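You operate a simulated robot arm through the tools that you are given. There is no shell and no other tool. Be economical: measure what you need, move in short steps, check, and stop when the job is done.

You are at the controls of a simulated robot arm. One attempt, no reset.

TASK
Put zone 4 back on: its padlock to the lock rail, red tag to the board, lever open, flow 0.3.
Fine: the fitter has finished and released padlock and tag; each on the free peg there; set the flow by the zone's blue knob.

The check looks at the end state, three seconds after you hand in, the way a careful person would. Anything else that was tipped, shoved, dropped, spilled or broken makes it a failure.

THE ROBOT
A 7-joint arm with a two-finger parallel gripper on a trunk, on a base that drives. Base frame: it is fixed to the floor where the robot stands at the start and does not move with it; the origin is under the middle of the robot, x ahead of it, y to its left, z up; the surface under the hand at the start is at about z = 280. Units: mm, degrees, N and s.
With the tool pointing down near the work surface it reaches from about 140 to 420 mm from the robot's upright axis, wherever it stands. Its first joint turns from -166.0 to 166.0 degrees. Places, roughly: blue lock peg [500, 1100, 1000]; main lever [500, 600, 800]; red padlock [500, 1250, 1000]; red tag peg [600, 900, 1300]; yellow padlock [500, 1250, 1000]; zone five knob [500, -400, 1000]; zone five lever [500, -400, 800]; zone five pipe [500, -400, 1000]; zone four display [500, -200, 1100]; zone four knob [500, -200, 1000]; zone four lever [500, -200, 700]; zone four pipe [500, -200, 1000]; zone one knob [500, 400, 1000]; zone one lever [500, 400, 800]; zone six knob [500, -600, 1000]; zone six lever [500, -600, 800]. Payload 3.4 kg.
The tool frame sits at the grasp point between the pads (the TCP): z along the fingers, y along the line on which they close. The tips reach 30 mm beyond it. The gripper opens to 94 mm. The fingers are 28 mm wide and 10 mm thick; the gripper's body (50 by 96 mm) begins 55 mm behind the TCP.
Orientation is that of the tool frame in the base frame, as a unit quaternion [x, y, z, w]. With the fingers straight down and closing along the base's y, the tool's x points along the base's -x, its y along +y and its z along -z.

THE INTERFACE
- The arm moves only by the tool move_arm. Its argument "series" is a list of rows, each a list of 6 numbers: the shift along the tool's x, y, z in mm, then the turn, a rotation vector about the tool's x, y, z in degrees. In form: [[tx, ty, tz, rx, ry, rz], ...]. A call has 1 to 10 rows; each row shifts and turns the commanded pose from where the row before left it, along the tool's axes as they then stand. "gripper" is the opening in per cent of the stroke, from 0 (shut) to 100 (fully open), set as the call begins (left out, the last holds). Rows are played at 5 a second. More than 50 mm and 8.6 degrees between two rows, or a gripper value outside its range, and nothing of the call is played. A pose out of reach is approached as far as the arm can. The call stops where the force on the tool passes 40 N (or 10 N more than at its start, if that is more) or the arm is blocked; 0.2 s more then pass. The fingers move at their own pace (about 72 mm/s each) and stop on an object; they squeeze with about 24 N. The grip force told is the motor's: it shows also when the fingers shut on nothing. Time passes only in rows, and 0.2 s behind the last, so rows that do not move let the fingers close. It gives the time, the measured TCP pose, the force on the tool (base axes), the opening and the grip force at its end, in the units of the frame above (readings bear some noise), with the torque about the TCP (base axes, N m) and any sound that the robot's microphone picked up.
- Cameras (640 x 400 px; columns grow to the right, rows downward): "scene" is now at [19.5, 149.6, 1653]; the picture's right is [-0.04, -1.00, 0.00], its down [-0.69, 0.03, -0.73] and it looks along [0.73, -0.03, -0.69] (base axes); focal length 285 px, centre (320, 200). "wrist" rides on the gripper at [76, 14, -103] in the tool frame; the picture's right is [-0.18, 0.98, 0.00], its down [-0.75, -0.14, -0.64] and it looks along [-0.63, -0.12, 0.77] (tool axes); focal length 243 px, centre (320, 200). There is no depth. A picture from a camera that has moved, and an enlarged one, comes with that camera's place and axes in the base frame and with its lens. The place of the scene camera against the robot may be out by one fixed shift of up to 25 mm in any direction.
- get_image(camera): a new picture of that camera. The clock stands still meanwhile.
- lift_body(by): slides the trunk up (or, below 0, down) by that many mm; the arm and the scene camera ride with it, the base frame stays. It gives what a move gives, with no picture.
- drive_base(legs): drives the robot by 1 to 6 legs, each [ahead, left, turn to the left] in mm, mm and degrees, along the robot's own axes; the way and the turn of a leg run together, so that a leg with both is an arc; at most 1500 mm and 180 degrees a leg. The arm and the cameras ride along, it lands a little off, and it stops where it bumps. It gives what a move gives.
- head_to(pan, tilt): turns the head with the scene camera to pan (to the left, within 155 degrees either way) and tilt (down, from -29 to 69), counted from straight ahead of the robot. It gives what a move gives.
- inspect(camera, box): a new picture of the part [left, top, right, bottom] of that camera's present view, enlarged. The clock stands still meanwhile.
- close_job(): hands the job in; it is judged then, once.

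Work in short steps. Places have to be worked out from the pictures, the camera data and where the tool is seen: move nearer, look again, correct. Check each grasp and each placing, and mend what went wrong. You have 120 turns and 90 pictures in all, those below and enlarged ones among them. Open the gripper and draw the arm clear of the work before you hand the job in, unless the task says otherwise; then end with one line.

The tools are called after "Request:" as name(argument=value, ...) on one line, values as JSON. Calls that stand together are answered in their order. move_arm: Moves the arm, as the interface text tells. Its arguments: {"type":"object","properties":{"series":{"type":"array"},"gripper":{"type":"number"}},"required":["series"]} The other tools are called the same way: lift_body (by) slides the trunk up or down; drive_base (legs) drives the base; head_to (pan, tilt) turns the head that bears the scene camera; get_image (camera) takes a picture; inspect (camera, box) takes an enlarged picture of a part of a camera's view; close_job () hands the job in.

At the start:

```text
t: 0.0
tcp_pos: [341.0, -57.3, 1371.0]
tcp_rot: [0.001, 1.0, 0.0, 0.0]
wrist_force: [0.1, -0.3, 0.3]
wrist_torque: [0.05, -0.01, 0.0]
width: 94.0
gripper_force: 0.1
trunk travel left (down, up): [-300.0, 86.0]
robot x, y, heading: [-2.9, 0.4, 0.0]
head pan, tilt: [-2.5, 43.4]
```

scene: 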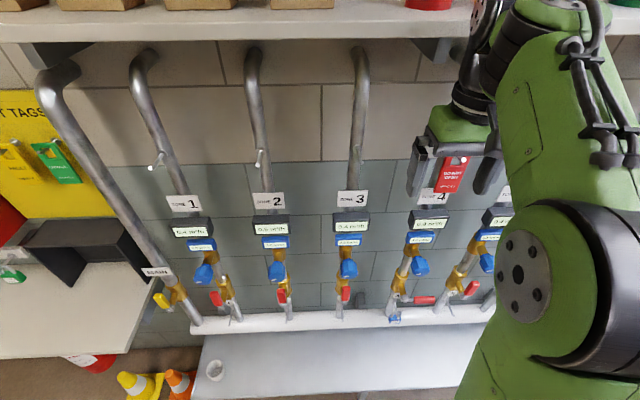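
wrist: 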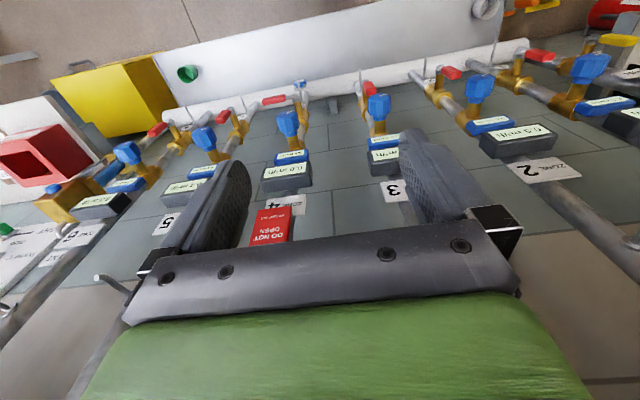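

The first view shows the manifold ahead, with zone 4 about centre-right of the arm. I'll look closer at zone 4 and pan the head to see the tag board and lock rail.

Request:
inspect(camera="scene", box=[340, 140, 520, 330])

Request:
head_to(pan=60, tilt=25)

Request:
get_image(camera="scene")

```text
2.11 times, centred on (430, 235) of scene
camera zoom: at [19.5, 149.6, 1653.0], right [-0.04, -1.0, 0.0], down [-0.69, 0.03, -0.73], along [0.73, -0.03, -0.69], focal length 600 px, centre (88, 126)
```

zoom: 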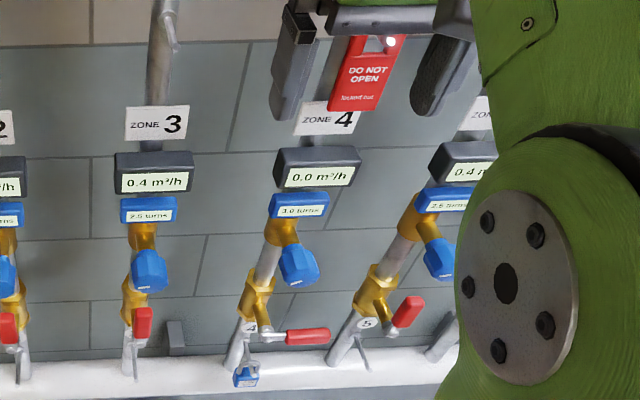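

```text
t: 1.3
tcp_pos: [340.7, -58.0, 1372.3]
tcp_rot: [0.0, 1.0, 0.0, 0.0]
wrist_force: [0.0, 0.4, -0.4]
wrist_torque: [0.02, 0.04, 0.01]
width: 94.1
gripper_force: 0.1
trunk travel left (down, up): [-300.0, 86.0]
robot x, y, heading: [1.1, -2.0, -0.0]
head pan, tilt: [60.0, 25.0]
```

```text
86 pictures are left
camera scene: at [-16.8, 233.0, 1681.3], right [0.87, -0.5, 0.0], down [-0.21, -0.37, -0.91], along [0.45, 0.78, -0.42], focal length 285 px, centre (320, 200)
```

scene: 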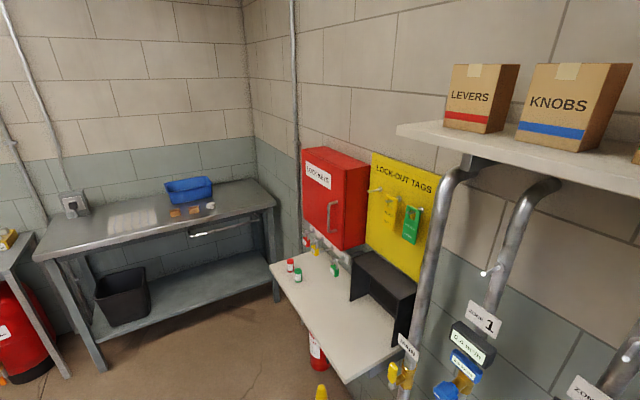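

The board and lock rail are on the left; I'll zoom in on them.

Request:
inspect(camera="scene", box=[280, 140, 450, 300])

Request:
inspect(camera="scene", box=[280, 210, 370, 290])

```text
2.50 times, centred on (365, 220) of scene
camera zoom: at [-16.8, 233.0, 1681.3], right [0.87, -0.5, 0.0], down [-0.21, -0.37, -0.91], along [0.45, 0.78, -0.42], focal length 713 px, centre (208, 150)
```

zoom: 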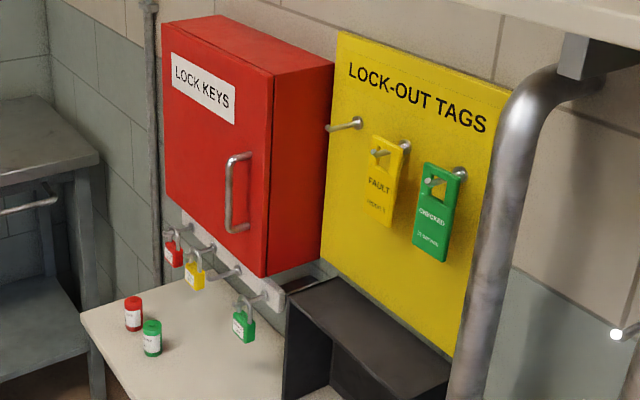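

```text
5.00 times, centred on (325, 250) of scene
camera zoom: at [-16.8, 233.0, 1681.3], right [0.87, -0.5, 0.0], down [-0.21, -0.37, -0.91], along [0.45, 0.78, -0.42], focal length 1425 px, centre (295, -50)
```

zoom: 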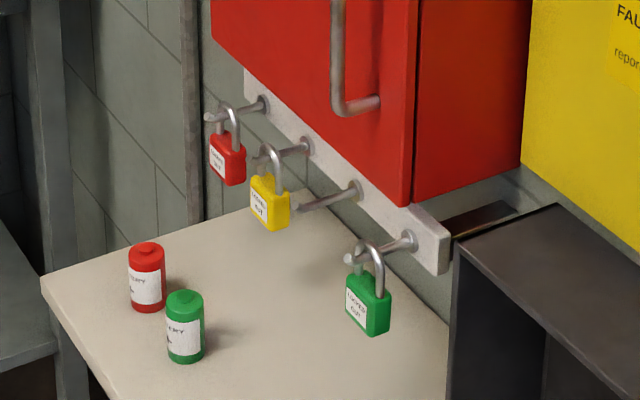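

The free lock peg is the third one (between yellow and green), and the free tag peg is the leftmost on the board. I'll back off a little for clearance and look at zone 4.

Request:
drive_base(legs=[[-200, 0, 0]])

Request:
head_to(pan=-25, tilt=40)

Request:
move_arm(series=[[0, 0, 0, 0, -8, 0], [0, 0, 0, 0, -8, 0], [0, 0, 0, 0, -8, 0], [0, 0, 0, 0, -8, 0], [0, 0, 0, 0, -8, 0], [0, 0, 0, 0, -8, 0], [0, 0, 0, 0, -8, 0], [0, 0, 0, 0, -8, 0], [0, 0, 0, 0, -8, 0], [0, 0, 0, 0, -8, 0]])

Request:
get_image(camera="scene")

Request:
get_image(camera="wrist")

```text
t: 2.9
tcp_pos: [137.2, -58.0, 1372.1]
tcp_rot: [0.0, 1.0, 0.0, 0.0]
wrist_force: [-0.1, -0.3, -0.1]
wrist_torque: [0.01, -0.04, -0.04]
width: 94.1
gripper_force: 0.0
trunk travel left (down, up): [-300.0, 86.0]
robot x, y, heading: [-202.3, 2.3, -0.1]
head pan, tilt: [60.0, 25.0]
```

```text
t: 4.5
tcp_pos: [138.1, -58.2, 1372.1]
tcp_rot: [-0.001, 1.0, 0.001, 0.0]
wrist_force: [-0.3, -0.5, 0.1]
wrist_torque: [0.02, 0.01, 0.0]
width: 94.0
gripper_force: 0.1
trunk travel left (down, up): [-300.0, 86.0]
robot x, y, heading: [-204.5, 2.8, 0.2]
head pan, tilt: [-25.0, 40.0]
```

```text
t: 6.7
tcp_pos: [165.6, -52.0, 1352.4]
tcp_rot: [-0.005, 0.833, 0.006, 0.552]
wrist_force: [0.2, -0.5, 0.8]
wrist_torque: [-0.01, 0.0, 0.0]
width: 93.8
gripper_force: 0.0
out of reach, approached as far as the arm can: row 2, 3, 4, 10
trunk travel left (down, up): [-300.0, 86.0]
robot x, y, heading: [-200.8, 1.6, -0.1]
head pan, tilt: [-25.0, 40.0]
```

```text
83 pictures are left
camera scene: at [-188.2, 117.5, 1658.0], right [-0.42, -0.91, 0.0], down [-0.58, 0.27, -0.77], along [0.69, -0.32, -0.64], focal length 285 px, centre (320, 200)
```

scene: 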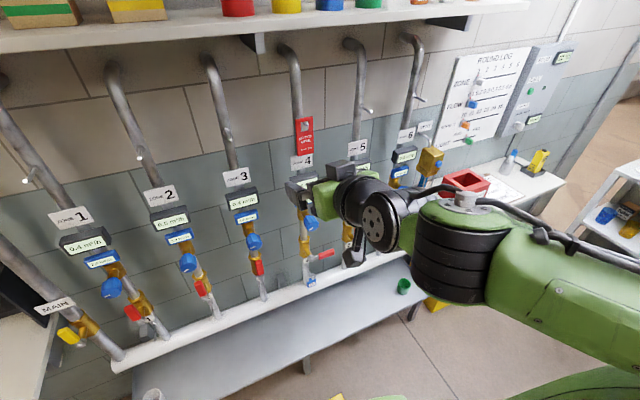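

```text
82 pictures are left
camera wrist: at [39.9, -38.9, 1321.1], right [0.06, 0.98, 0.17], down [-0.3, -0.15, 0.94], along [0.95, -0.11, 0.28], focal length 243 px, centre (320, 200)
```

wrist: 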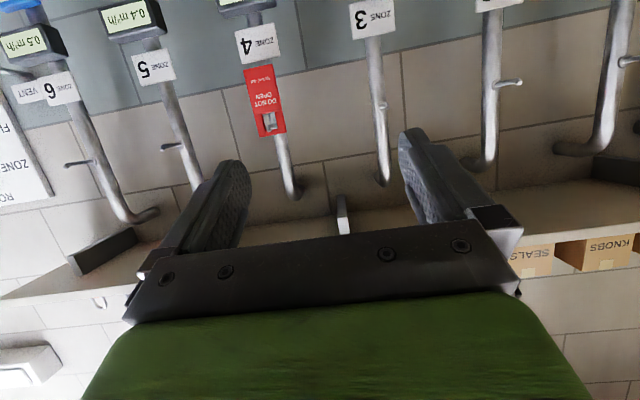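

The tag is at about (512, -162, 1252). I'll lower the trunk and finish turning the tool to horizontal.

Request:
lift_body(by=-150)

Request:
move_arm(series=[[0, 0, 0, 0, 0, 0], [0, 0, 0, 0, -5, 0], [0, 0, 0, 0, -5, 0], [0, 0, 0, 0, 0, 0]])

```text
t: 8.5
tcp_pos: [166.4, -51.8, 1203.2]
tcp_rot: [-0.004, 0.834, 0.005, 0.551]
wrist_force: [0.8, -0.3, 0.2]
wrist_torque: [0.0, -0.01, -0.01]
width: 94.0
gripper_force: 0.0
trunk travel left (down, up): [-150.0, 236.0]
robot x, y, heading: [-200.2, 0.9, -0.1]
head pan, tilt: [-25.0, 40.0]
```

```text
t: 9.5
tcp_pos: [166.8, -52.0, 1203.4]
tcp_rot: [-0.003, 0.782, 0.005, 0.623]
wrist_force: [-0.5, 0.0, 0.1]
wrist_torque: [-0.01, 0.0, 0.0]
width: 93.8
gripper_force: 0.1
trunk travel left (down, up): [-150.0, 236.0]
robot x, y, heading: [-205.6, -0.9, -0.1]
head pan, tilt: [-25.0, 40.0]
```

Tool is at 77°; I turn the remaining 13° and view the tag with the wrist camera.

Request:
move_arm(series=[[0, 0, 0, 0, -6.5, 0], [0, 0, 0, 0, -6.5, 0], [0, 0, 0, 0, 0, 0]])

Request:
get_image(camera="wrist")

Request:
inspect(camera="scene", box=[260, 100, 380, 300])

```text
t: 10.3
tcp_pos: [175.6, -72.5, 1207.8]
tcp_rot: [-0.004, 0.706, 0.005, 0.708]
wrist_force: [-0.8, 0.4, 0.2]
wrist_torque: [0.02, 0.02, -0.01]
width: 94.1
gripper_force: 0.0
out of reach, approached as far as the arm can: row 2
trunk travel left (down, up): [-150.0, 236.0]
robot x, y, heading: [-201.0, -2.4, -0.1]
head pan, tilt: [-25.0, 40.0]
```

```text
81 pictures are left
camera wrist: at [71.5, -59.6, 1130.1], right [-0.01, 0.98, 0.19], down [-0.64, -0.15, 0.75], along [0.77, -0.11, 0.63], focal length 243 px, centre (320, 200)
```

wrist: 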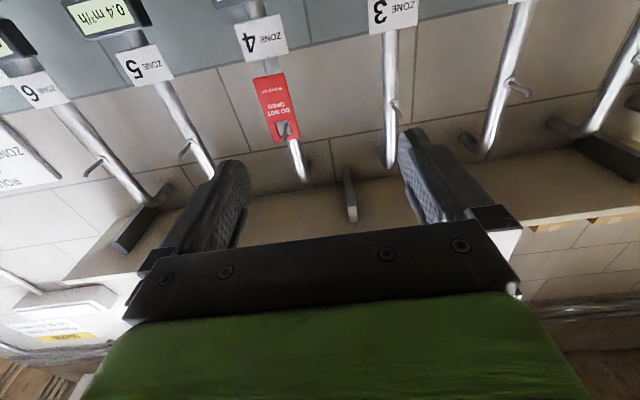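

```text
2.00 times, centred on (320, 200) of scene
camera zoom: at [-188.7, 119.0, 1508.7], right [-0.42, -0.91, 0.0], down [-0.58, 0.27, -0.77], along [0.69, -0.32, -0.64], focal length 570 px, centre (320, 200)
```

zoom: 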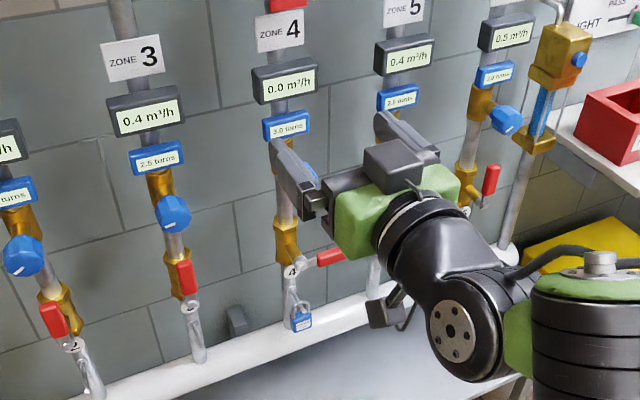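

Tool is horizontal at (176,-72,1208). I shift the base ahead and right so the gripper stands in front of the tag, with the trunk up 30, and then look again.

Request:
drive_base(legs=[[170, -80, 0]])

Request:
lift_body(by=30)

Request:
get_image(camera="wrist")

Request:
head_to(pan=-30, tilt=25)

Request:
get_image(camera="scene")

```text
t: 11.8
tcp_pos: [348.6, -153.2, 1206.3]
tcp_rot: [-0.003, 0.707, 0.005, 0.707]
wrist_force: [0.4, -1.6, 0.1]
wrist_torque: [-0.04, -0.01, 0.01]
width: 93.8
gripper_force: 0.0
trunk travel left (down, up): [-150.0, 236.0]
robot x, y, heading: [-31.8, -78.0, 0.1]
head pan, tilt: [-25.0, 40.0]
```

```text
t: 12.6
tcp_pos: [346.5, -152.7, 1236.3]
tcp_rot: [-0.003, 0.707, 0.005, 0.707]
wrist_force: [-0.4, 0.4, 0.1]
wrist_torque: [0.03, -0.01, 0.02]
width: 94.1
gripper_force: 0.1
trunk travel left (down, up): [-180.0, 206.0]
robot x, y, heading: [-31.0, -78.7, 0.3]
head pan, tilt: [-25.0, 40.0]
```

```text
79 pictures are left
camera wrist: at [241.9, -140.0, 1159.9], right [-0.01, 0.98, 0.19], down [-0.64, -0.15, 0.75], along [0.77, -0.11, 0.63], focal length 243 px, centre (320, 200)
```

wrist: 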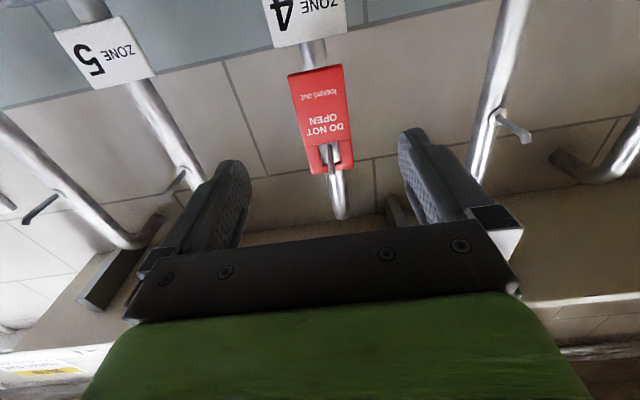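

```text
t: 13.3
tcp_pos: [346.1, -152.6, 1236.7]
tcp_rot: [-0.003, 0.707, 0.004, 0.707]
wrist_force: [0.4, 0.1, -0.6]
wrist_torque: [-0.01, 0.0, 0.0]
width: 94.1
gripper_force: 0.1
trunk travel left (down, up): [-180.0, 206.0]
robot x, y, heading: [-32.2, -77.8, 0.1]
head pan, tilt: [-30.0, 25.0]
```

```text
78 pictures are left
camera scene: at [-15.4, 27.8, 1561.9], right [-0.5, -0.87, 0.0], down [-0.37, 0.21, -0.91], along [0.78, -0.45, -0.42], focal length 285 px, centre (320, 200)
```

scene: 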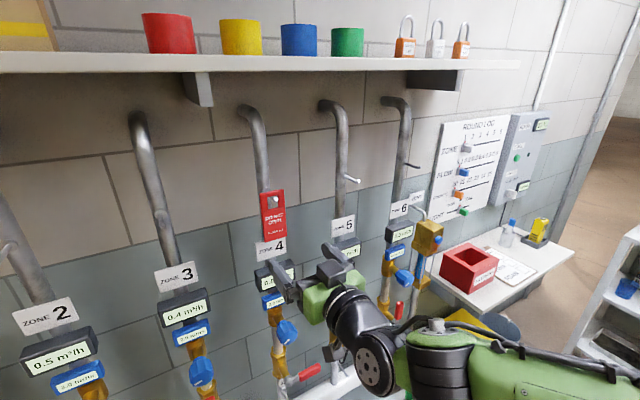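

Zooming on tag and peg in both cameras.

Request:
inspect(camera="wrist", box=[270, 50, 390, 200])

Request:
inspect(camera="scene", box=[230, 160, 370, 270])

```text
2.67 times, centred on (330, 125) of wrist
camera zoom: at [241.9, -140.0, 1159.7], right [-0.01, 0.98, 0.19], down [-0.64, -0.15, 0.75], along [0.77, -0.11, 0.63], focal length 647 px, centre (293, 400)
```

zoom: 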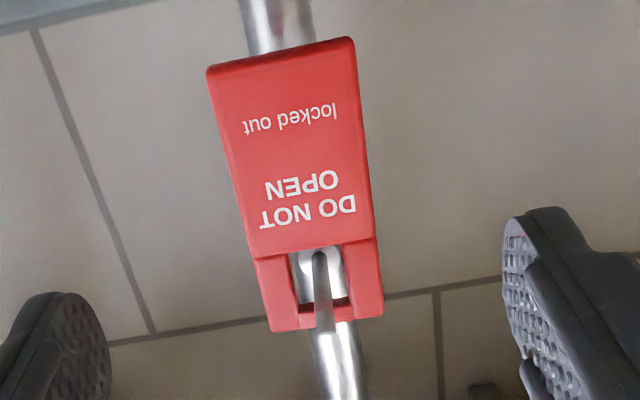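

```text
3.64 times, centred on (300, 215) of scene
camera zoom: at [-15.4, 27.8, 1561.9], right [-0.5, -0.87, 0.0], down [-0.37, 0.21, -0.91], along [0.78, -0.45, -0.42], focal length 1037 px, centre (393, 146)
```

zoom: 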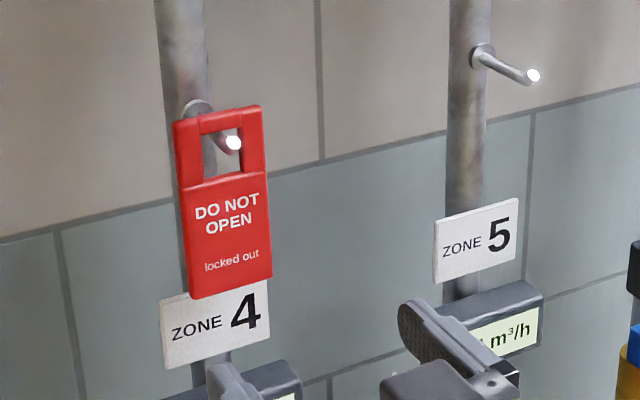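

Tag: 54 mm wide, centred at y≈-152, z 1214–1335, x≈505, level with the tool. I raise 25 mm and advance with the arm in steps.

Request:
lift_body(by=22)

Request:
move_arm(series=[[0, 0, 25, 0, 0, 0], [0, 0, 25, 0, 0, 0], [0, 0, 25, 0, 0, 0], [0, 0, 25, 0, 0, 0], [0, 0, 0, 0, 0, 0]])

Request:
get_image(camera="wrist")

```text
t: 14.0
tcp_pos: [346.7, -153.2, 1257.9]
tcp_rot: [-0.004, 0.707, 0.004, 0.707]
wrist_force: [-0.1, 0.4, -0.4]
wrist_torque: [-0.03, -0.01, -0.02]
width: 93.9
gripper_force: 0.0
trunk travel left (down, up): [-202.0, 184.0]
robot x, y, heading: [-31.4, -81.0, -0.1]
head pan, tilt: [-30.0, 25.0]
```

```text
t: 15.2
tcp_pos: [445.3, -152.6, 1260.0]
tcp_rot: [-0.004, 0.707, 0.005, 0.707]
wrist_force: [-0.2, -0.7, 0.4]
wrist_torque: [0.0, 0.01, -0.01]
width: 93.9
gripper_force: 0.0
trunk travel left (down, up): [-202.0, 184.0]
robot x, y, heading: [-31.9, -81.5, 0.1]
head pan, tilt: [-30.0, 25.0]
```

```text
75 pictures are left
camera wrist: at [342.1, -138.9, 1182.8], right [-0.01, 0.98, 0.19], down [-0.64, -0.15, 0.75], along [0.77, -0.11, 0.63], focal length 243 px, centre (320, 200)
```

wrist: 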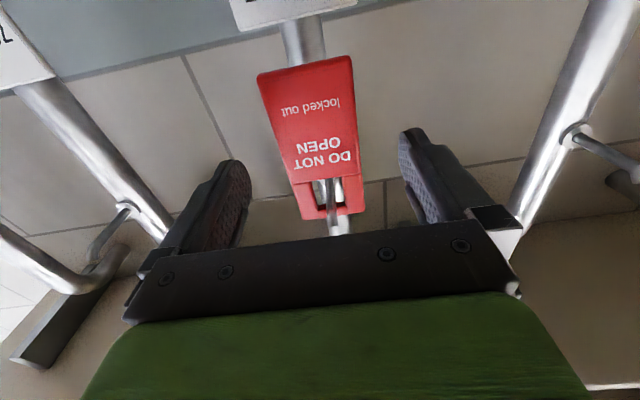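

Depth estimates put the tag at x≈480–500. I advance another 30 mm and check against the fingers.

Request:
move_arm(series=[[0, 0, 15, 0, 0, 0], [0, 0, 15, 0, 0, 0], [0, 0, 0, 0, 0, 0]])

Request:
get_image(camera="wrist")

Request:
inspect(camera="scene", box=[220, 160, 360, 270])

```text
t: 16.0
tcp_pos: [476.0, -151.7, 1259.5]
tcp_rot: [-0.003, 0.706, 0.006, 0.708]
wrist_force: [-0.3, 0.3, -0.2]
wrist_torque: [0.01, 0.03, 0.01]
width: 93.8
gripper_force: 0.0
trunk travel left (down, up): [-202.0, 184.0]
robot x, y, heading: [-34.2, -76.9, -0.4]
head pan, tilt: [-30.0, 25.0]
```

```text
74 pictures are left
camera wrist: at [372.5, -138.2, 1182.8], right [-0.01, 0.98, 0.19], down [-0.64, -0.15, 0.75], along [0.77, -0.11, 0.63], focal length 243 px, centre (320, 200)
```

wrist: 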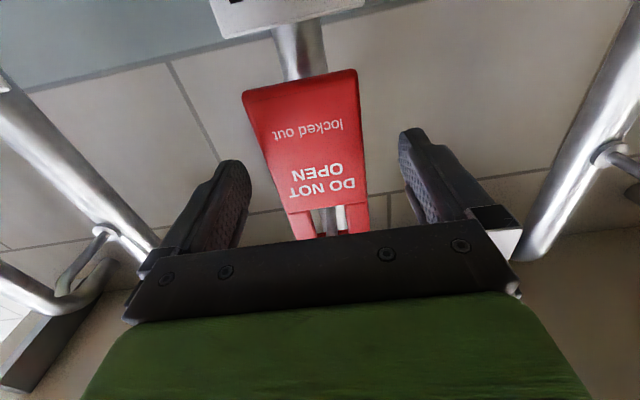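

```text
3.64 times, centred on (290, 215) of scene
camera zoom: at [-15.6, 27.8, 1583.8], right [-0.5, -0.87, 0.0], down [-0.37, 0.21, -0.91], along [0.78, -0.45, -0.42], focal length 1037 px, centre (429, 146)
```

zoom: 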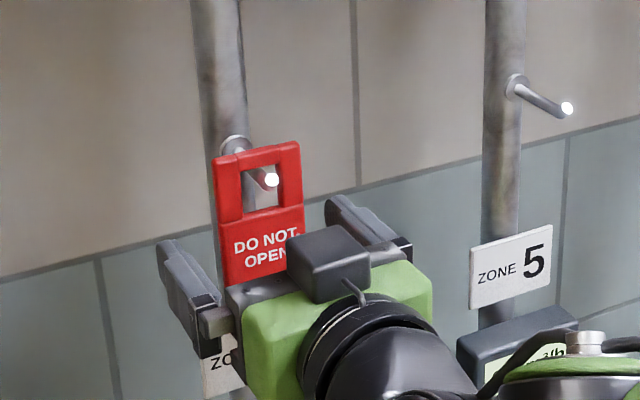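

Fingers flank the tag evenly. I advance 14 mm more and close.

Request:
move_arm(series=[[0, 0, 14, 0, 0, 0], [0, 0, 0, 0, 0, 0]])

Request:
move_arm(series=[[0, 0, 0, 0, 0, 0], [0, 0, 0, 0, 0, 0], [0, 0, 0, 0, 0, 0], [0, 0, 0, 0, 0, 0]], gripper=20)

Request:
get_image(camera="wrist")

Request:
inspect(camera="scene", box=[220, 160, 360, 270])

```text
t: 16.6
tcp_pos: [491.3, -151.7, 1259.7]
tcp_rot: [-0.003, 0.707, 0.005, 0.707]
wrist_force: [0.1, 0.5, 0.7]
wrist_torque: [0.0, -0.01, 0.01]
width: 93.8
gripper_force: 0.1
trunk travel left (down, up): [-202.0, 184.0]
robot x, y, heading: [-30.3, -75.5, 0.2]
head pan, tilt: [-30.0, 25.0]
```

```text
t: 17.6
tcp_pos: [491.5, -151.9, 1258.1]
tcp_rot: [-0.004, 0.707, 0.005, 0.707]
wrist_force: [-0.2, -0.5, -1.1]
wrist_torque: [0.0, -0.02, -0.01]
width: 55.2
gripper_force: 23.8
trunk travel left (down, up): [-202.0, 184.0]
robot x, y, heading: [-32.9, -81.1, 0.2]
head pan, tilt: [-30.0, 25.0]
```

```text
72 pictures are left
camera wrist: at [387.0, -138.3, 1182.0], right [-0.01, 0.98, 0.19], down [-0.64, -0.15, 0.75], along [0.77, -0.11, 0.63], focal length 243 px, centre (320, 200)
```

wrist: 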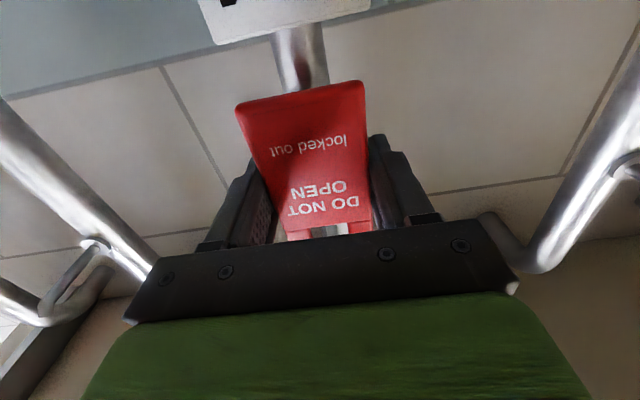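

```text
3.64 times, centred on (290, 215) of scene
camera zoom: at [-15.3, 27.8, 1583.7], right [-0.5, -0.87, 0.0], down [-0.37, 0.21, -0.91], along [0.78, -0.45, -0.42], focal length 1037 px, centre (429, 146)
```

zoom: 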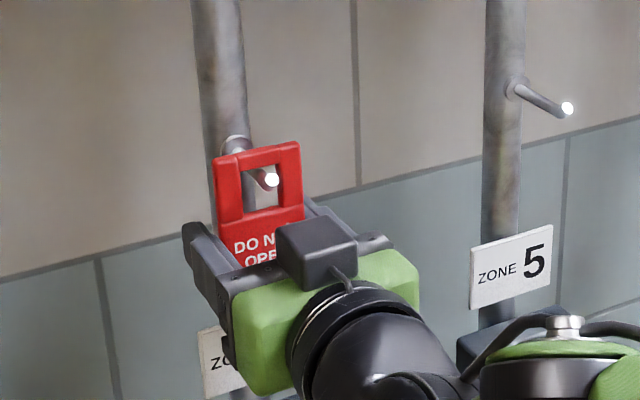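

Tag held (55 mm, 24 N). I lift 10 mm so the peg is in the middle of the window, then draw back along -x.

Request:
move_arm(series=[[-5, 0, 0, 0, 0, 0], [-5, 0, 0, 0, 0, 0], [-1, 0, -15, 0, 0, 0], [-1, 0, -15, 0, 0, 0], [-1, 0, -15, 0, 0, 0], [-1, 0, -15, 0, 0, 0], [0, 0, 0, 0, 0, 0]])

Request:
inspect(camera="scene", box=[220, 160, 360, 270])

```text
t: 19.2
tcp_pos: [429.8, -153.3, 1272.8]
tcp_rot: [-0.003, 0.707, 0.004, 0.707]
wrist_force: [0.1, -0.4, -1.4]
wrist_torque: [-0.04, 0.04, 0.01]
width: 55.2
gripper_force: 24.2
trunk travel left (down, up): [-202.0, 184.0]
robot x, y, heading: [-32.2, -80.0, 0.1]
head pan, tilt: [-30.0, 25.0]
```

```text
3.64 times, centred on (290, 215) of scene
camera zoom: at [-14.9, 27.7, 1583.7], right [-0.5, -0.87, 0.0], down [-0.37, 0.21, -0.91], along [0.78, -0.45, -0.42], focal length 1037 px, centre (429, 146)
```

zoom: 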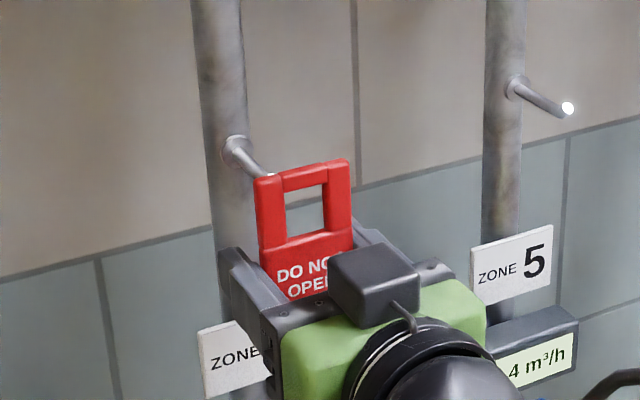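

The tag is free of its peg. I back off 150 mm, then strafe left about 1040 mm to face the free board peg (est. (590, 887, 1317)).

Request:
drive_base(legs=[[-150, 0, 0], [0, 1040, 0]])

Request:
head_to(pan=0, tilt=20)

Request:
get_image(camera="scene")

Request:
get_image(camera="wrist")

```text
t: 25.5
tcp_pos: [272.6, 881.6, 1273.1]
tcp_rot: [-0.01, 0.707, 0.011, 0.707]
wrist_force: [0.1, 0.2, 0.0]
wrist_torque: [-0.04, 0.01, -0.03]
width: 55.0
gripper_force: 24.2
trunk travel left (down, up): [-202.0, 184.0]
robot x, y, heading: [-194.9, 945.3, 0.7]
head pan, tilt: [-30.0, 25.0]
```

```text
t: 26.5
tcp_pos: [271.7, 881.2, 1273.5]
tcp_rot: [-0.01, 0.707, 0.011, 0.707]
wrist_force: [-0.1, -0.5, -0.2]
wrist_torque: [0.0, 0.01, -0.03]
width: 55.5
gripper_force: 23.9
trunk travel left (down, up): [-202.0, 184.0]
robot x, y, heading: [-193.0, 950.2, 0.9]
head pan, tilt: [0.0, 20.0]
```

```text
69 pictures are left
camera scene: at [-163.3, 1101.8, 1591.8], right [0.01, -1.0, 0.0], down [-0.34, 0.0, -0.94], along [0.94, 0.01, -0.34], focal length 285 px, centre (320, 200)
```

scene: 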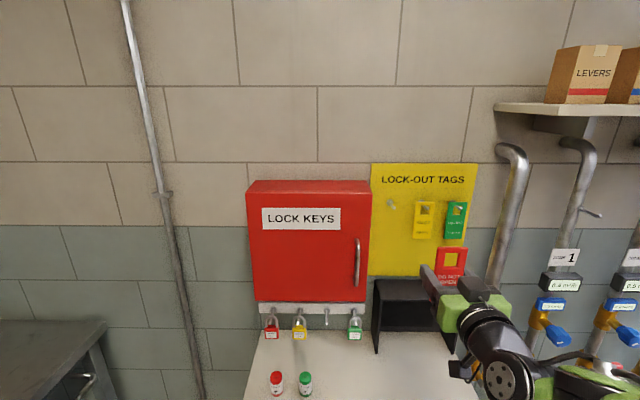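

```text
68 pictures are left
camera wrist: at [167.2, 893.0, 1196.3], right [-0.03, 0.98, 0.19], down [-0.64, -0.16, 0.75], along [0.77, -0.1, 0.63], focal length 243 px, centre (320, 200)
```

wrist: 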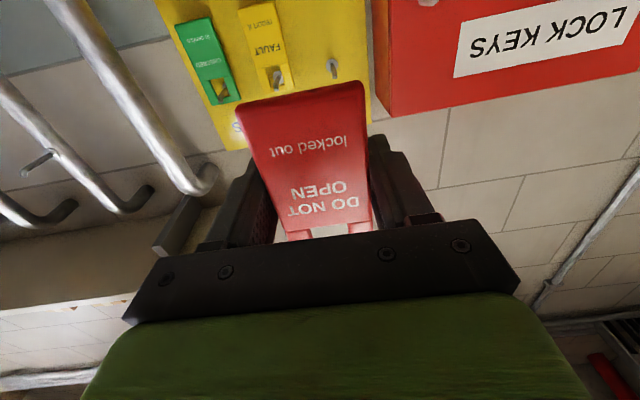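

Zooming on the free peg in both cameras to locate it.

Request:
inspect(camera="scene", box=[360, 160, 480, 290])

Request:
inspect(camera="wrist", box=[200, 0, 400, 130])

```text
3.08 times, centred on (420, 225) of scene
camera zoom: at [-163.3, 1101.8, 1591.8], right [0.01, -1.0, 0.0], down [-0.34, 0.0, -0.94], along [0.94, 0.01, -0.34], focal length 877 px, centre (12, 123)
```

zoom: 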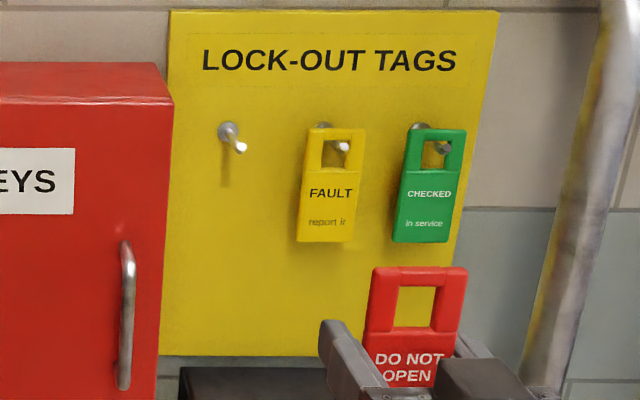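

```text
3.08 times, centred on (300, 65) of wrist
camera zoom: at [167.2, 893.0, 1196.3], right [-0.03, 0.98, 0.19], down [-0.64, -0.16, 0.75], along [0.77, -0.1, 0.63], focal length 746 px, centre (382, 615)
```

zoom: 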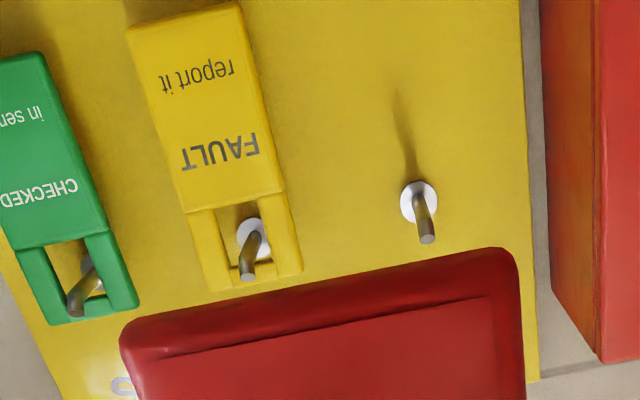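

Peg: base ≈(645,905,1292), tip ≈(585,905,1297); the window centre is ≈47 mm above the TCP. I fix the yaw, align y/z, and drive 150 mm ahead.

Request:
move_arm(series=[[12, 13, 0, 1.6, 0, 0], [13, 13, 0, 0, 0, 0], [0, 0, 0, 0, 0, 0]])

Request:
drive_base(legs=[[150, 0, -0.7]])

Request:
get_image(camera="scene")

Request:
get_image(camera="wrist")

```text
t: 27.3
tcp_pos: [272.2, 906.1, 1248.7]
tcp_rot: [0.001, 0.707, 0.0, 0.707]
wrist_force: [0.4, -0.1, -0.5]
wrist_torque: [0.01, -0.05, -0.02]
width: 55.3
gripper_force: 24.3
trunk travel left (down, up): [-202.0, 184.0]
robot x, y, heading: [-191.9, 947.3, 0.9]
head pan, tilt: [0.0, 20.0]
```

```text
t: 28.6
tcp_pos: [425.2, 902.6, 1246.8]
tcp_rot: [0.005, 0.708, -0.003, 0.707]
wrist_force: [1.0, -0.4, -0.2]
wrist_torque: [-0.04, -0.01, 0.0]
width: 55.2
gripper_force: 23.9
trunk travel left (down, up): [-202.0, 184.0]
robot x, y, heading: [-40.6, 953.2, 0.3]
head pan, tilt: [0.0, 20.0]
```

```text
65 pictures are left
camera scene: at [-8.1, 1102.9, 1591.8], right [0.0, -1.0, 0.0], down [-0.34, 0.0, -0.94], along [0.94, 0.0, -0.34], focal length 285 px, centre (320, 200)
```

scene: 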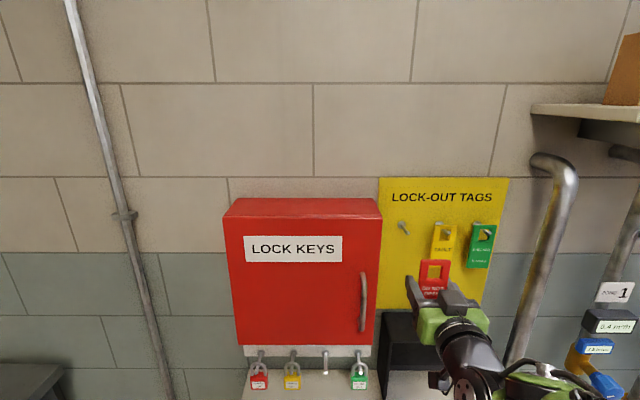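

```text
64 pictures are left
camera wrist: at [320.5, 918.3, 1170.7], right [0.01, 0.98, 0.19], down [-0.64, -0.14, 0.75], along [0.77, -0.13, 0.63], focal length 243 px, centre (320, 200)
```

wrist: 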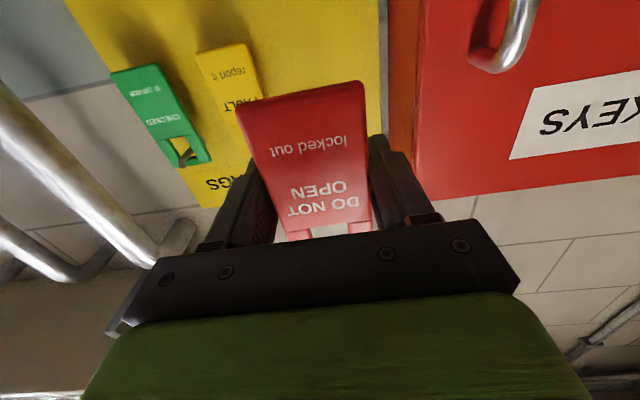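

Clear so far. Zooming the scene view to refine peg vs. window.

Request:
inspect(camera="scene", box=[380, 200, 480, 300])

```text
4.00 times, centred on (430, 250) of scene
camera zoom: at [-8.1, 1102.9, 1591.8], right [0.0, -1.0, 0.0], down [-0.34, 0.0, -0.94], along [0.94, 0.0, -0.34], focal length 1140 px, centre (-120, 0)
```

zoom: 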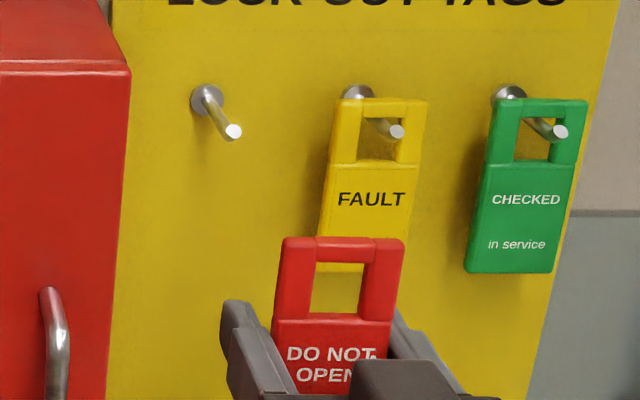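

Window (z 1282–1309, y≈903) already lines up with the peg (tip y≈903, z≈1296). I advance 100 mm with the arm and recheck.

Request:
move_arm(series=[[0, 0, 25, 0, 0, 0], [0, 0, 25, 0, 0, 0], [0, 0, 25, 0, 0, 0], [0, 0, 25, 0, 0, 0], [0, 0, 15, 0, 0, 0], [0, 0, 0, 0, 0, 0]])

Request:
inspect(camera="scene", box=[380, 200, 480, 300])

```text
t: 30.0
tcp_pos: [539.7, 900.8, 1249.1]
tcp_rot: [0.005, 0.707, -0.003, 0.707]
wrist_force: [-0.2, 0.5, -0.4]
wrist_torque: [0.01, 0.0, -0.01]
width: 55.7
gripper_force: 24.0
trunk travel left (down, up): [-202.0, 184.0]
robot x, y, heading: [-39.7, 950.7, 0.3]
head pan, tilt: [0.0, 20.0]
```

```text
4.00 times, centred on (430, 250) of scene
camera zoom: at [-10.3, 1103.0, 1591.8], right [0.0, -1.0, 0.0], down [-0.34, 0.0, -0.94], along [0.94, 0.0, -0.34], focal length 1140 px, centre (-120, 0)
```

zoom: 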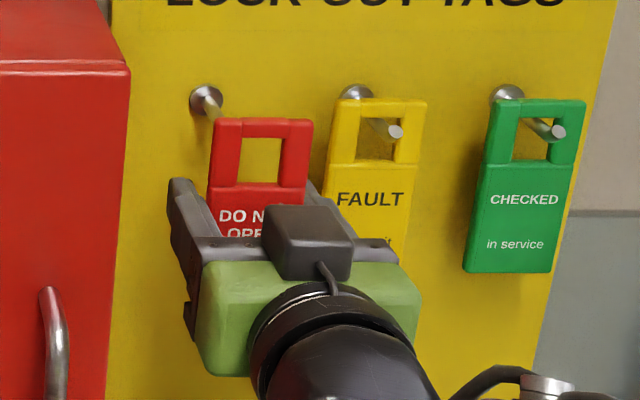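

Projected forward, the window centre meets the peg tip within ~4 mm; I shift +3 mm in y and advance 25 mm, then look.

Request:
move_arm(series=[[0, 3, 0, 0, 0, 0], [0, 0, 13, 0, 0, 0], [0, 0, 12, 0, 0, 0], [0, 0, 0, 0, 0, 0]])

Request:
inspect(camera="scene", box=[380, 200, 440, 260])

```text
t: 31.0
tcp_pos: [563.6, 903.2, 1249.6]
tcp_rot: [0.006, 0.707, -0.004, 0.707]
wrist_force: [0.2, -0.4, 0.1]
wrist_torque: [0.0, -0.02, 0.0]
width: 55.3
gripper_force: 24.1
trunk travel left (down, up): [-202.0, 184.0]
robot x, y, heading: [-37.0, 951.0, -0.1]
head pan, tilt: [0.0, 20.0]
```

```text
6.67 times, centred on (410, 230) of scene
camera zoom: at [-10.2, 1102.9, 1591.8], right [0.0, -1.0, 0.0], down [-0.34, 0.0, -0.94], along [0.94, 0.0, -0.34], focal length 1900 px, centre (-280, 0)
```

zoom: 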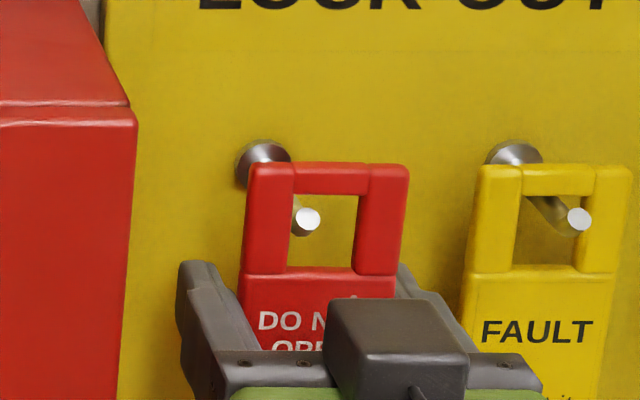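

The tip shows inside the window but ~5 mm left of centre. I shift +5 mm in y, advance 15 mm and recheck.

Request:
move_arm(series=[[0, 5, 0, 0, 0, 0], [0, 0, 8, 0, 0, 0], [0, 0, 7, 0, 0, 0], [0, 0, 0, 0, 0, 0]])

Request:
inspect(camera="scene", box=[380, 200, 440, 260])

```text
t: 32.0
tcp_pos: [577.5, 908.8, 1250.2]
tcp_rot: [0.006, 0.707, -0.004, 0.707]
wrist_force: [-0.3, -0.6, -0.5]
wrist_torque: [0.0, 0.03, 0.0]
width: 55.3
gripper_force: 23.9
trunk travel left (down, up): [-202.0, 184.0]
robot x, y, heading: [-37.8, 947.9, 0.2]
head pan, tilt: [0.0, 20.0]
```

```text
6.67 times, centred on (410, 230) of scene
camera zoom: at [-10.1, 1102.8, 1591.8], right [0.0, -1.0, 0.0], down [-0.34, 0.0, -0.94], along [0.94, 0.0, -0.34], focal length 1900 px, centre (-280, 0)
```

zoom: 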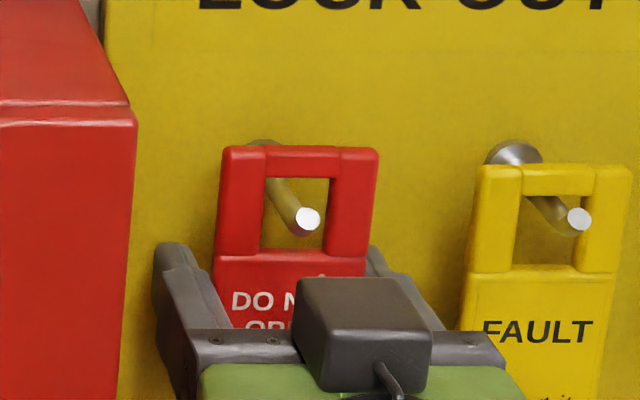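

The peg passes through the window. I advance 14 mm more and lower until the tag hangs on the peg.

Request:
move_arm(series=[[0, 0, 7, 0, 0, 0], [0, 0, 7, 0, 0, 0], [4, 0, 0, 0, 0, 0], [4, 0, 0, 0, 0, 0], [0, 0, 0, 0, 0, 0]])

Request:
inspect(camera="scene", box=[380, 200, 440, 260])

```text
t: 33.2
tcp_pos: [586.8, 908.3, 1245.1]
tcp_rot: [0.005, 0.704, -0.002, 0.71]
wrist_force: [-15.1, 0.1, 13.0]
wrist_torque: [0.51, -0.26, 0.53]
width: 55.7
gripper_force: 24.2
trunk travel left (down, up): [-202.0, 184.0]
robot x, y, heading: [-40.4, 953.5, 0.3]
head pan, tilt: [0.0, 20.0]
```

```text
6.67 times, centred on (410, 230) of scene
camera zoom: at [-16.3, 1102.7, 1592.0], right [0.0, -1.0, 0.0], down [-0.34, 0.0, -0.94], along [0.94, 0.0, -0.34], focal length 1900 px, centre (-280, 0)
```

zoom: 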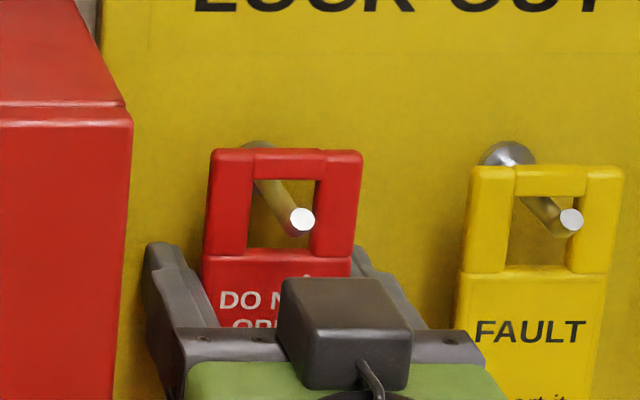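

The force (−15, 0, +13) at about +37 mm in y means the left fingertip is touching the board, so the board sits at x≈617. I back off 13 mm from the commanded pose and re-read.

Request:
move_arm(series=[[0, 0, -7, 0, 0, 0], [0, 0, -6, 0, 0, 0], [0, 0, 0, 0, 0, 0]])

Request:
inspect(camera="scene", box=[380, 200, 440, 260])

```text
t: 34.0
tcp_pos: [579.4, 907.2, 1239.2]
tcp_rot: [0.005, 0.708, -0.003, 0.707]
wrist_force: [0.0, -0.8, 0.4]
wrist_torque: [0.0, -0.01, 0.04]
width: 55.3
gripper_force: 24.1
trunk travel left (down, up): [-202.0, 184.0]
robot x, y, heading: [-40.1, 948.8, 0.2]
head pan, tilt: [0.0, 20.0]
```

```text
6.67 times, centred on (410, 230) of scene
camera zoom: at [-9.9, 1102.9, 1591.8], right [0.0, -1.0, 0.0], down [-0.34, 0.0, -0.94], along [0.94, 0.0, -0.34], focal length 1900 px, centre (-280, 0)
```

zoom: 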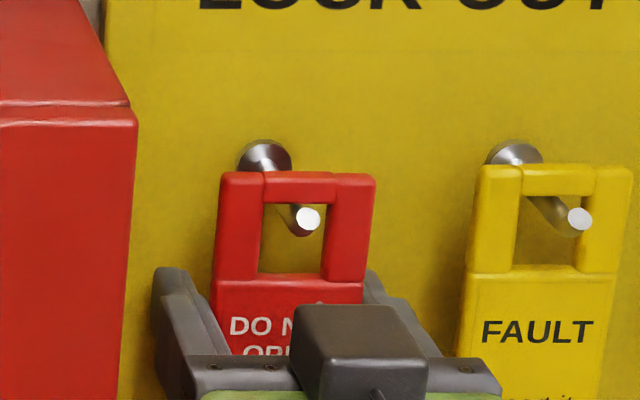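

Contact gone. I lower 2 mm at a time to feel the peg take the tag.

Request:
move_arm(series=[[2, 0, 0, 0, 0, 0], [0, 0, 0, 0, 0, 0]])

Request:
move_arm(series=[[2, 0, 0, 0, 0, 0], [0, 0, 0, 0, 0, 0]])

Request:
inspect(camera="scene", box=[380, 200, 440, 260])

```text
t: 34.6
tcp_pos: [577.8, 908.9, 1238.7]
tcp_rot: [0.005, 0.707, -0.003, 0.708]
wrist_force: [0.9, -1.2, 3.0]
wrist_torque: [0.05, 0.03, 0.01]
width: 55.6
gripper_force: 24.1
trunk travel left (down, up): [-202.0, 184.0]
robot x, y, heading: [-37.0, 948.2, 0.2]
head pan, tilt: [0.0, 20.0]
```

```text
t: 35.2
tcp_pos: [579.5, 908.6, 1237.7]
tcp_rot: [0.006, 0.705, -0.004, 0.709]
wrist_force: [4.3, -2.1, 14.3]
wrist_torque: [0.11, 0.3, 0.0]
width: 55.6
gripper_force: 24.5
trunk travel left (down, up): [-202.0, 184.0]
robot x, y, heading: [-36.0, 951.4, 0.2]
head pan, tilt: [0.0, 20.0]
```

```text
6.67 times, centred on (410, 230) of scene
camera zoom: at [-10.9, 1102.5, 1592.0], right [0.0, -1.0, 0.0], down [-0.34, 0.0, -0.94], along [0.94, 0.0, -0.34], focal length 1900 px, centre (-280, 0)
```

zoom: 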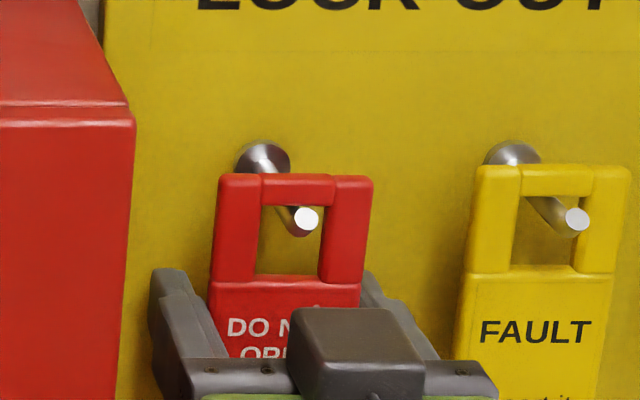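

The tag rests on the peg (14 N up). I ease up 2 mm and open to 72 mm, then look.

Request:
move_arm(series=[[-2, 0, 0, 0, 0, 0], [0, 0, 0, 0, 0, 0]])

Request:
move_arm(series=[[0, 0, 0, 0, 0, 0], [0, 0, 0, 0, 0, 0], [0, 0, 0, 0, 0, 0]], gripper=77)

Request:
inspect(camera="scene", box=[380, 200, 440, 260])

```text
t: 35.8
tcp_pos: [578.9, 909.0, 1237.5]
tcp_rot: [0.006, 0.707, -0.003, 0.707]
wrist_force: [0.7, -0.8, 8.0]
wrist_torque: [-0.01, 0.06, 0.01]
width: 55.2
gripper_force: 24.1
trunk travel left (down, up): [-202.0, 184.0]
robot x, y, heading: [-38.4, 947.2, -0.0]
head pan, tilt: [0.0, 20.0]
```

```text
t: 36.6
tcp_pos: [579.4, 907.6, 1238.0]
tcp_rot: [0.005, 0.707, -0.004, 0.707]
wrist_force: [-0.6, -0.1, -0.6]
wrist_torque: [-0.01, 0.0, 0.0]
width: 72.3
gripper_force: 0.1
trunk travel left (down, up): [-202.0, 184.0]
robot x, y, heading: [-40.5, 950.8, 0.2]
head pan, tilt: [0.0, 20.0]
```

```text
6.67 times, centred on (410, 230) of scene
camera zoom: at [-10.2, 1102.9, 1591.8], right [0.0, -1.0, 0.0], down [-0.34, 0.0, -0.94], along [0.94, 0.0, -0.34], focal length 1900 px, centre (-280, 0)
```

zoom: 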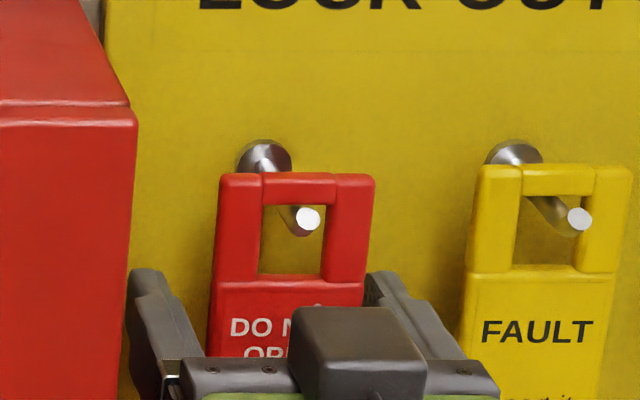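

The tag hangs on its peg. I withdraw straight back and then look at the lock rail while I'm here.

Request:
move_arm(series=[[0, 0, -25, 0, 0, 0], [0, 0, -30, 0, 0, 0], [0, 0, -30, 0, 0, 0], [0, 0, -30, 0, 0, 0], [0, 0, 0, 0, 0, 0]])

Request:
inspect(camera="scene", box=[230, 330, 390, 400])

Request:
drive_base(legs=[[-200, 0, 0]])

Request:
inspect(camera="scene", box=[240, 160, 480, 360])

```text
t: 37.8
tcp_pos: [465.7, 910.3, 1236.8]
tcp_rot: [0.006, 0.707, -0.003, 0.707]
wrist_force: [-0.1, 0.9, -0.7]
wrist_torque: [0.02, 0.0, -0.03]
width: 72.4
gripper_force: 0.1
trunk travel left (down, up): [-202.0, 184.0]
robot x, y, heading: [-38.1, 947.1, -0.1]
head pan, tilt: [0.0, 20.0]
```

```text
4.00 times, centred on (310, 365) of scene
camera zoom: at [-9.4, 1102.8, 1591.8], right [0.0, -1.0, 0.0], down [-0.34, 0.0, -0.94], along [0.94, 0.0, -0.34], focal length 1140 px, centre (360, -460)
```

zoom: 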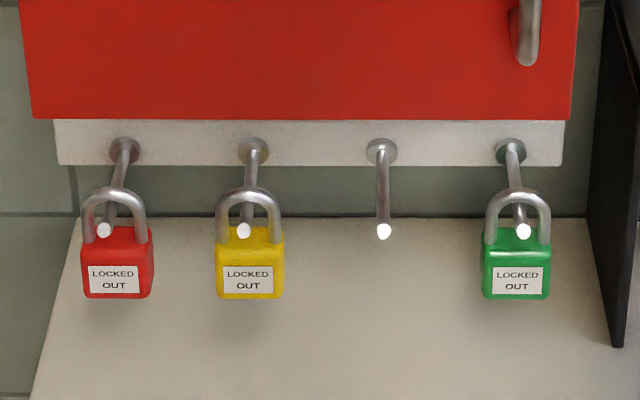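

```text
t: 39.5
tcp_pos: [261.1, 908.7, 1236.8]
tcp_rot: [0.006, 0.706, -0.003, 0.708]
wrist_force: [0.2, 0.7, 0.0]
wrist_torque: [0.03, 0.0, 0.0]
width: 72.4
gripper_force: 0.1
trunk travel left (down, up): [-202.0, 184.0]
robot x, y, heading: [-240.0, 951.8, -0.0]
head pan, tilt: [0.0, 20.0]
```

```text
2.00 times, centred on (360, 260) of scene
camera zoom: at [-214.5, 1102.3, 1591.9], right [0.0, -1.0, 0.0], down [-0.34, 0.0, -0.94], along [0.94, 0.0, -0.34], focal length 570 px, centre (240, 80)
```

zoom: 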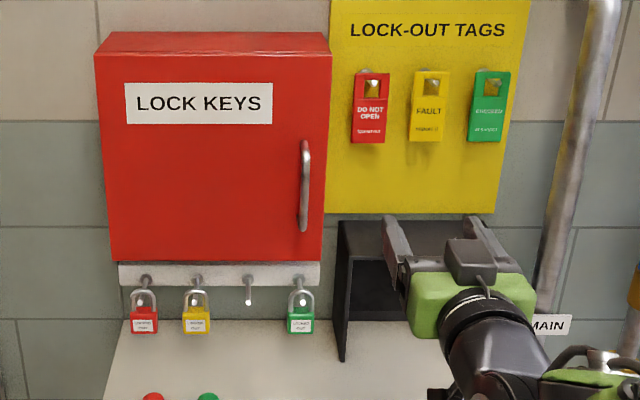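

Tag is placed. I now drive back right toward zone 4 and look at the padlock and lever.

Request:
drive_base(legs=[[0, -870, 0]])

Request:
head_to(pan=-25, tilt=45)

Request:
get_image(camera="scene")

```text
t: 44.1
tcp_pos: [258.5, 27.4, 1237.7]
tcp_rot: [0.01, 0.707, -0.007, 0.707]
wrist_force: [-0.3, 0.1, -0.4]
wrist_torque: [-0.02, 0.01, 0.02]
width: 72.3
gripper_force: 0.1
trunk travel left (down, up): [-202.0, 184.0]
robot x, y, heading: [-244.3, 71.0, -0.3]
head pan, tilt: [0.0, 20.0]
```

```text
t: 45.0
tcp_pos: [258.0, 26.7, 1237.2]
tcp_rot: [0.009, 0.707, -0.008, 0.707]
wrist_force: [-0.4, 0.1, 0.0]
wrist_torque: [0.0, -0.01, 0.0]
width: 72.7
gripper_force: 0.1
trunk travel left (down, up): [-202.0, 184.0]
robot x, y, heading: [-247.2, 69.8, -0.6]
head pan, tilt: [-25.0, 45.0]
```

```text
53 pictures are left
camera scene: at [-234.0, 190.4, 1553.2], right [-0.43, -0.9, 0.0], down [-0.64, 0.3, -0.71], along [0.64, -0.3, -0.71], focal length 285 px, centre (320, 200)
```

scene: 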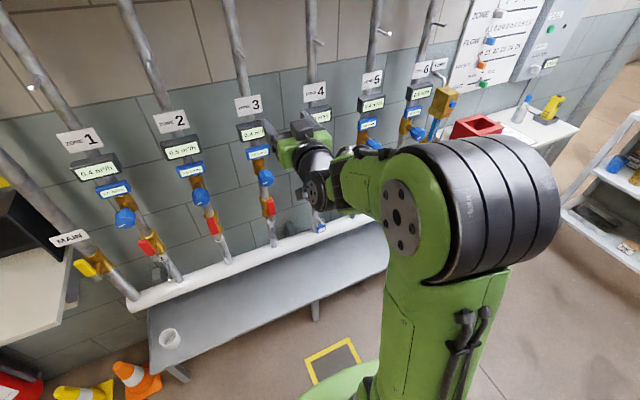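

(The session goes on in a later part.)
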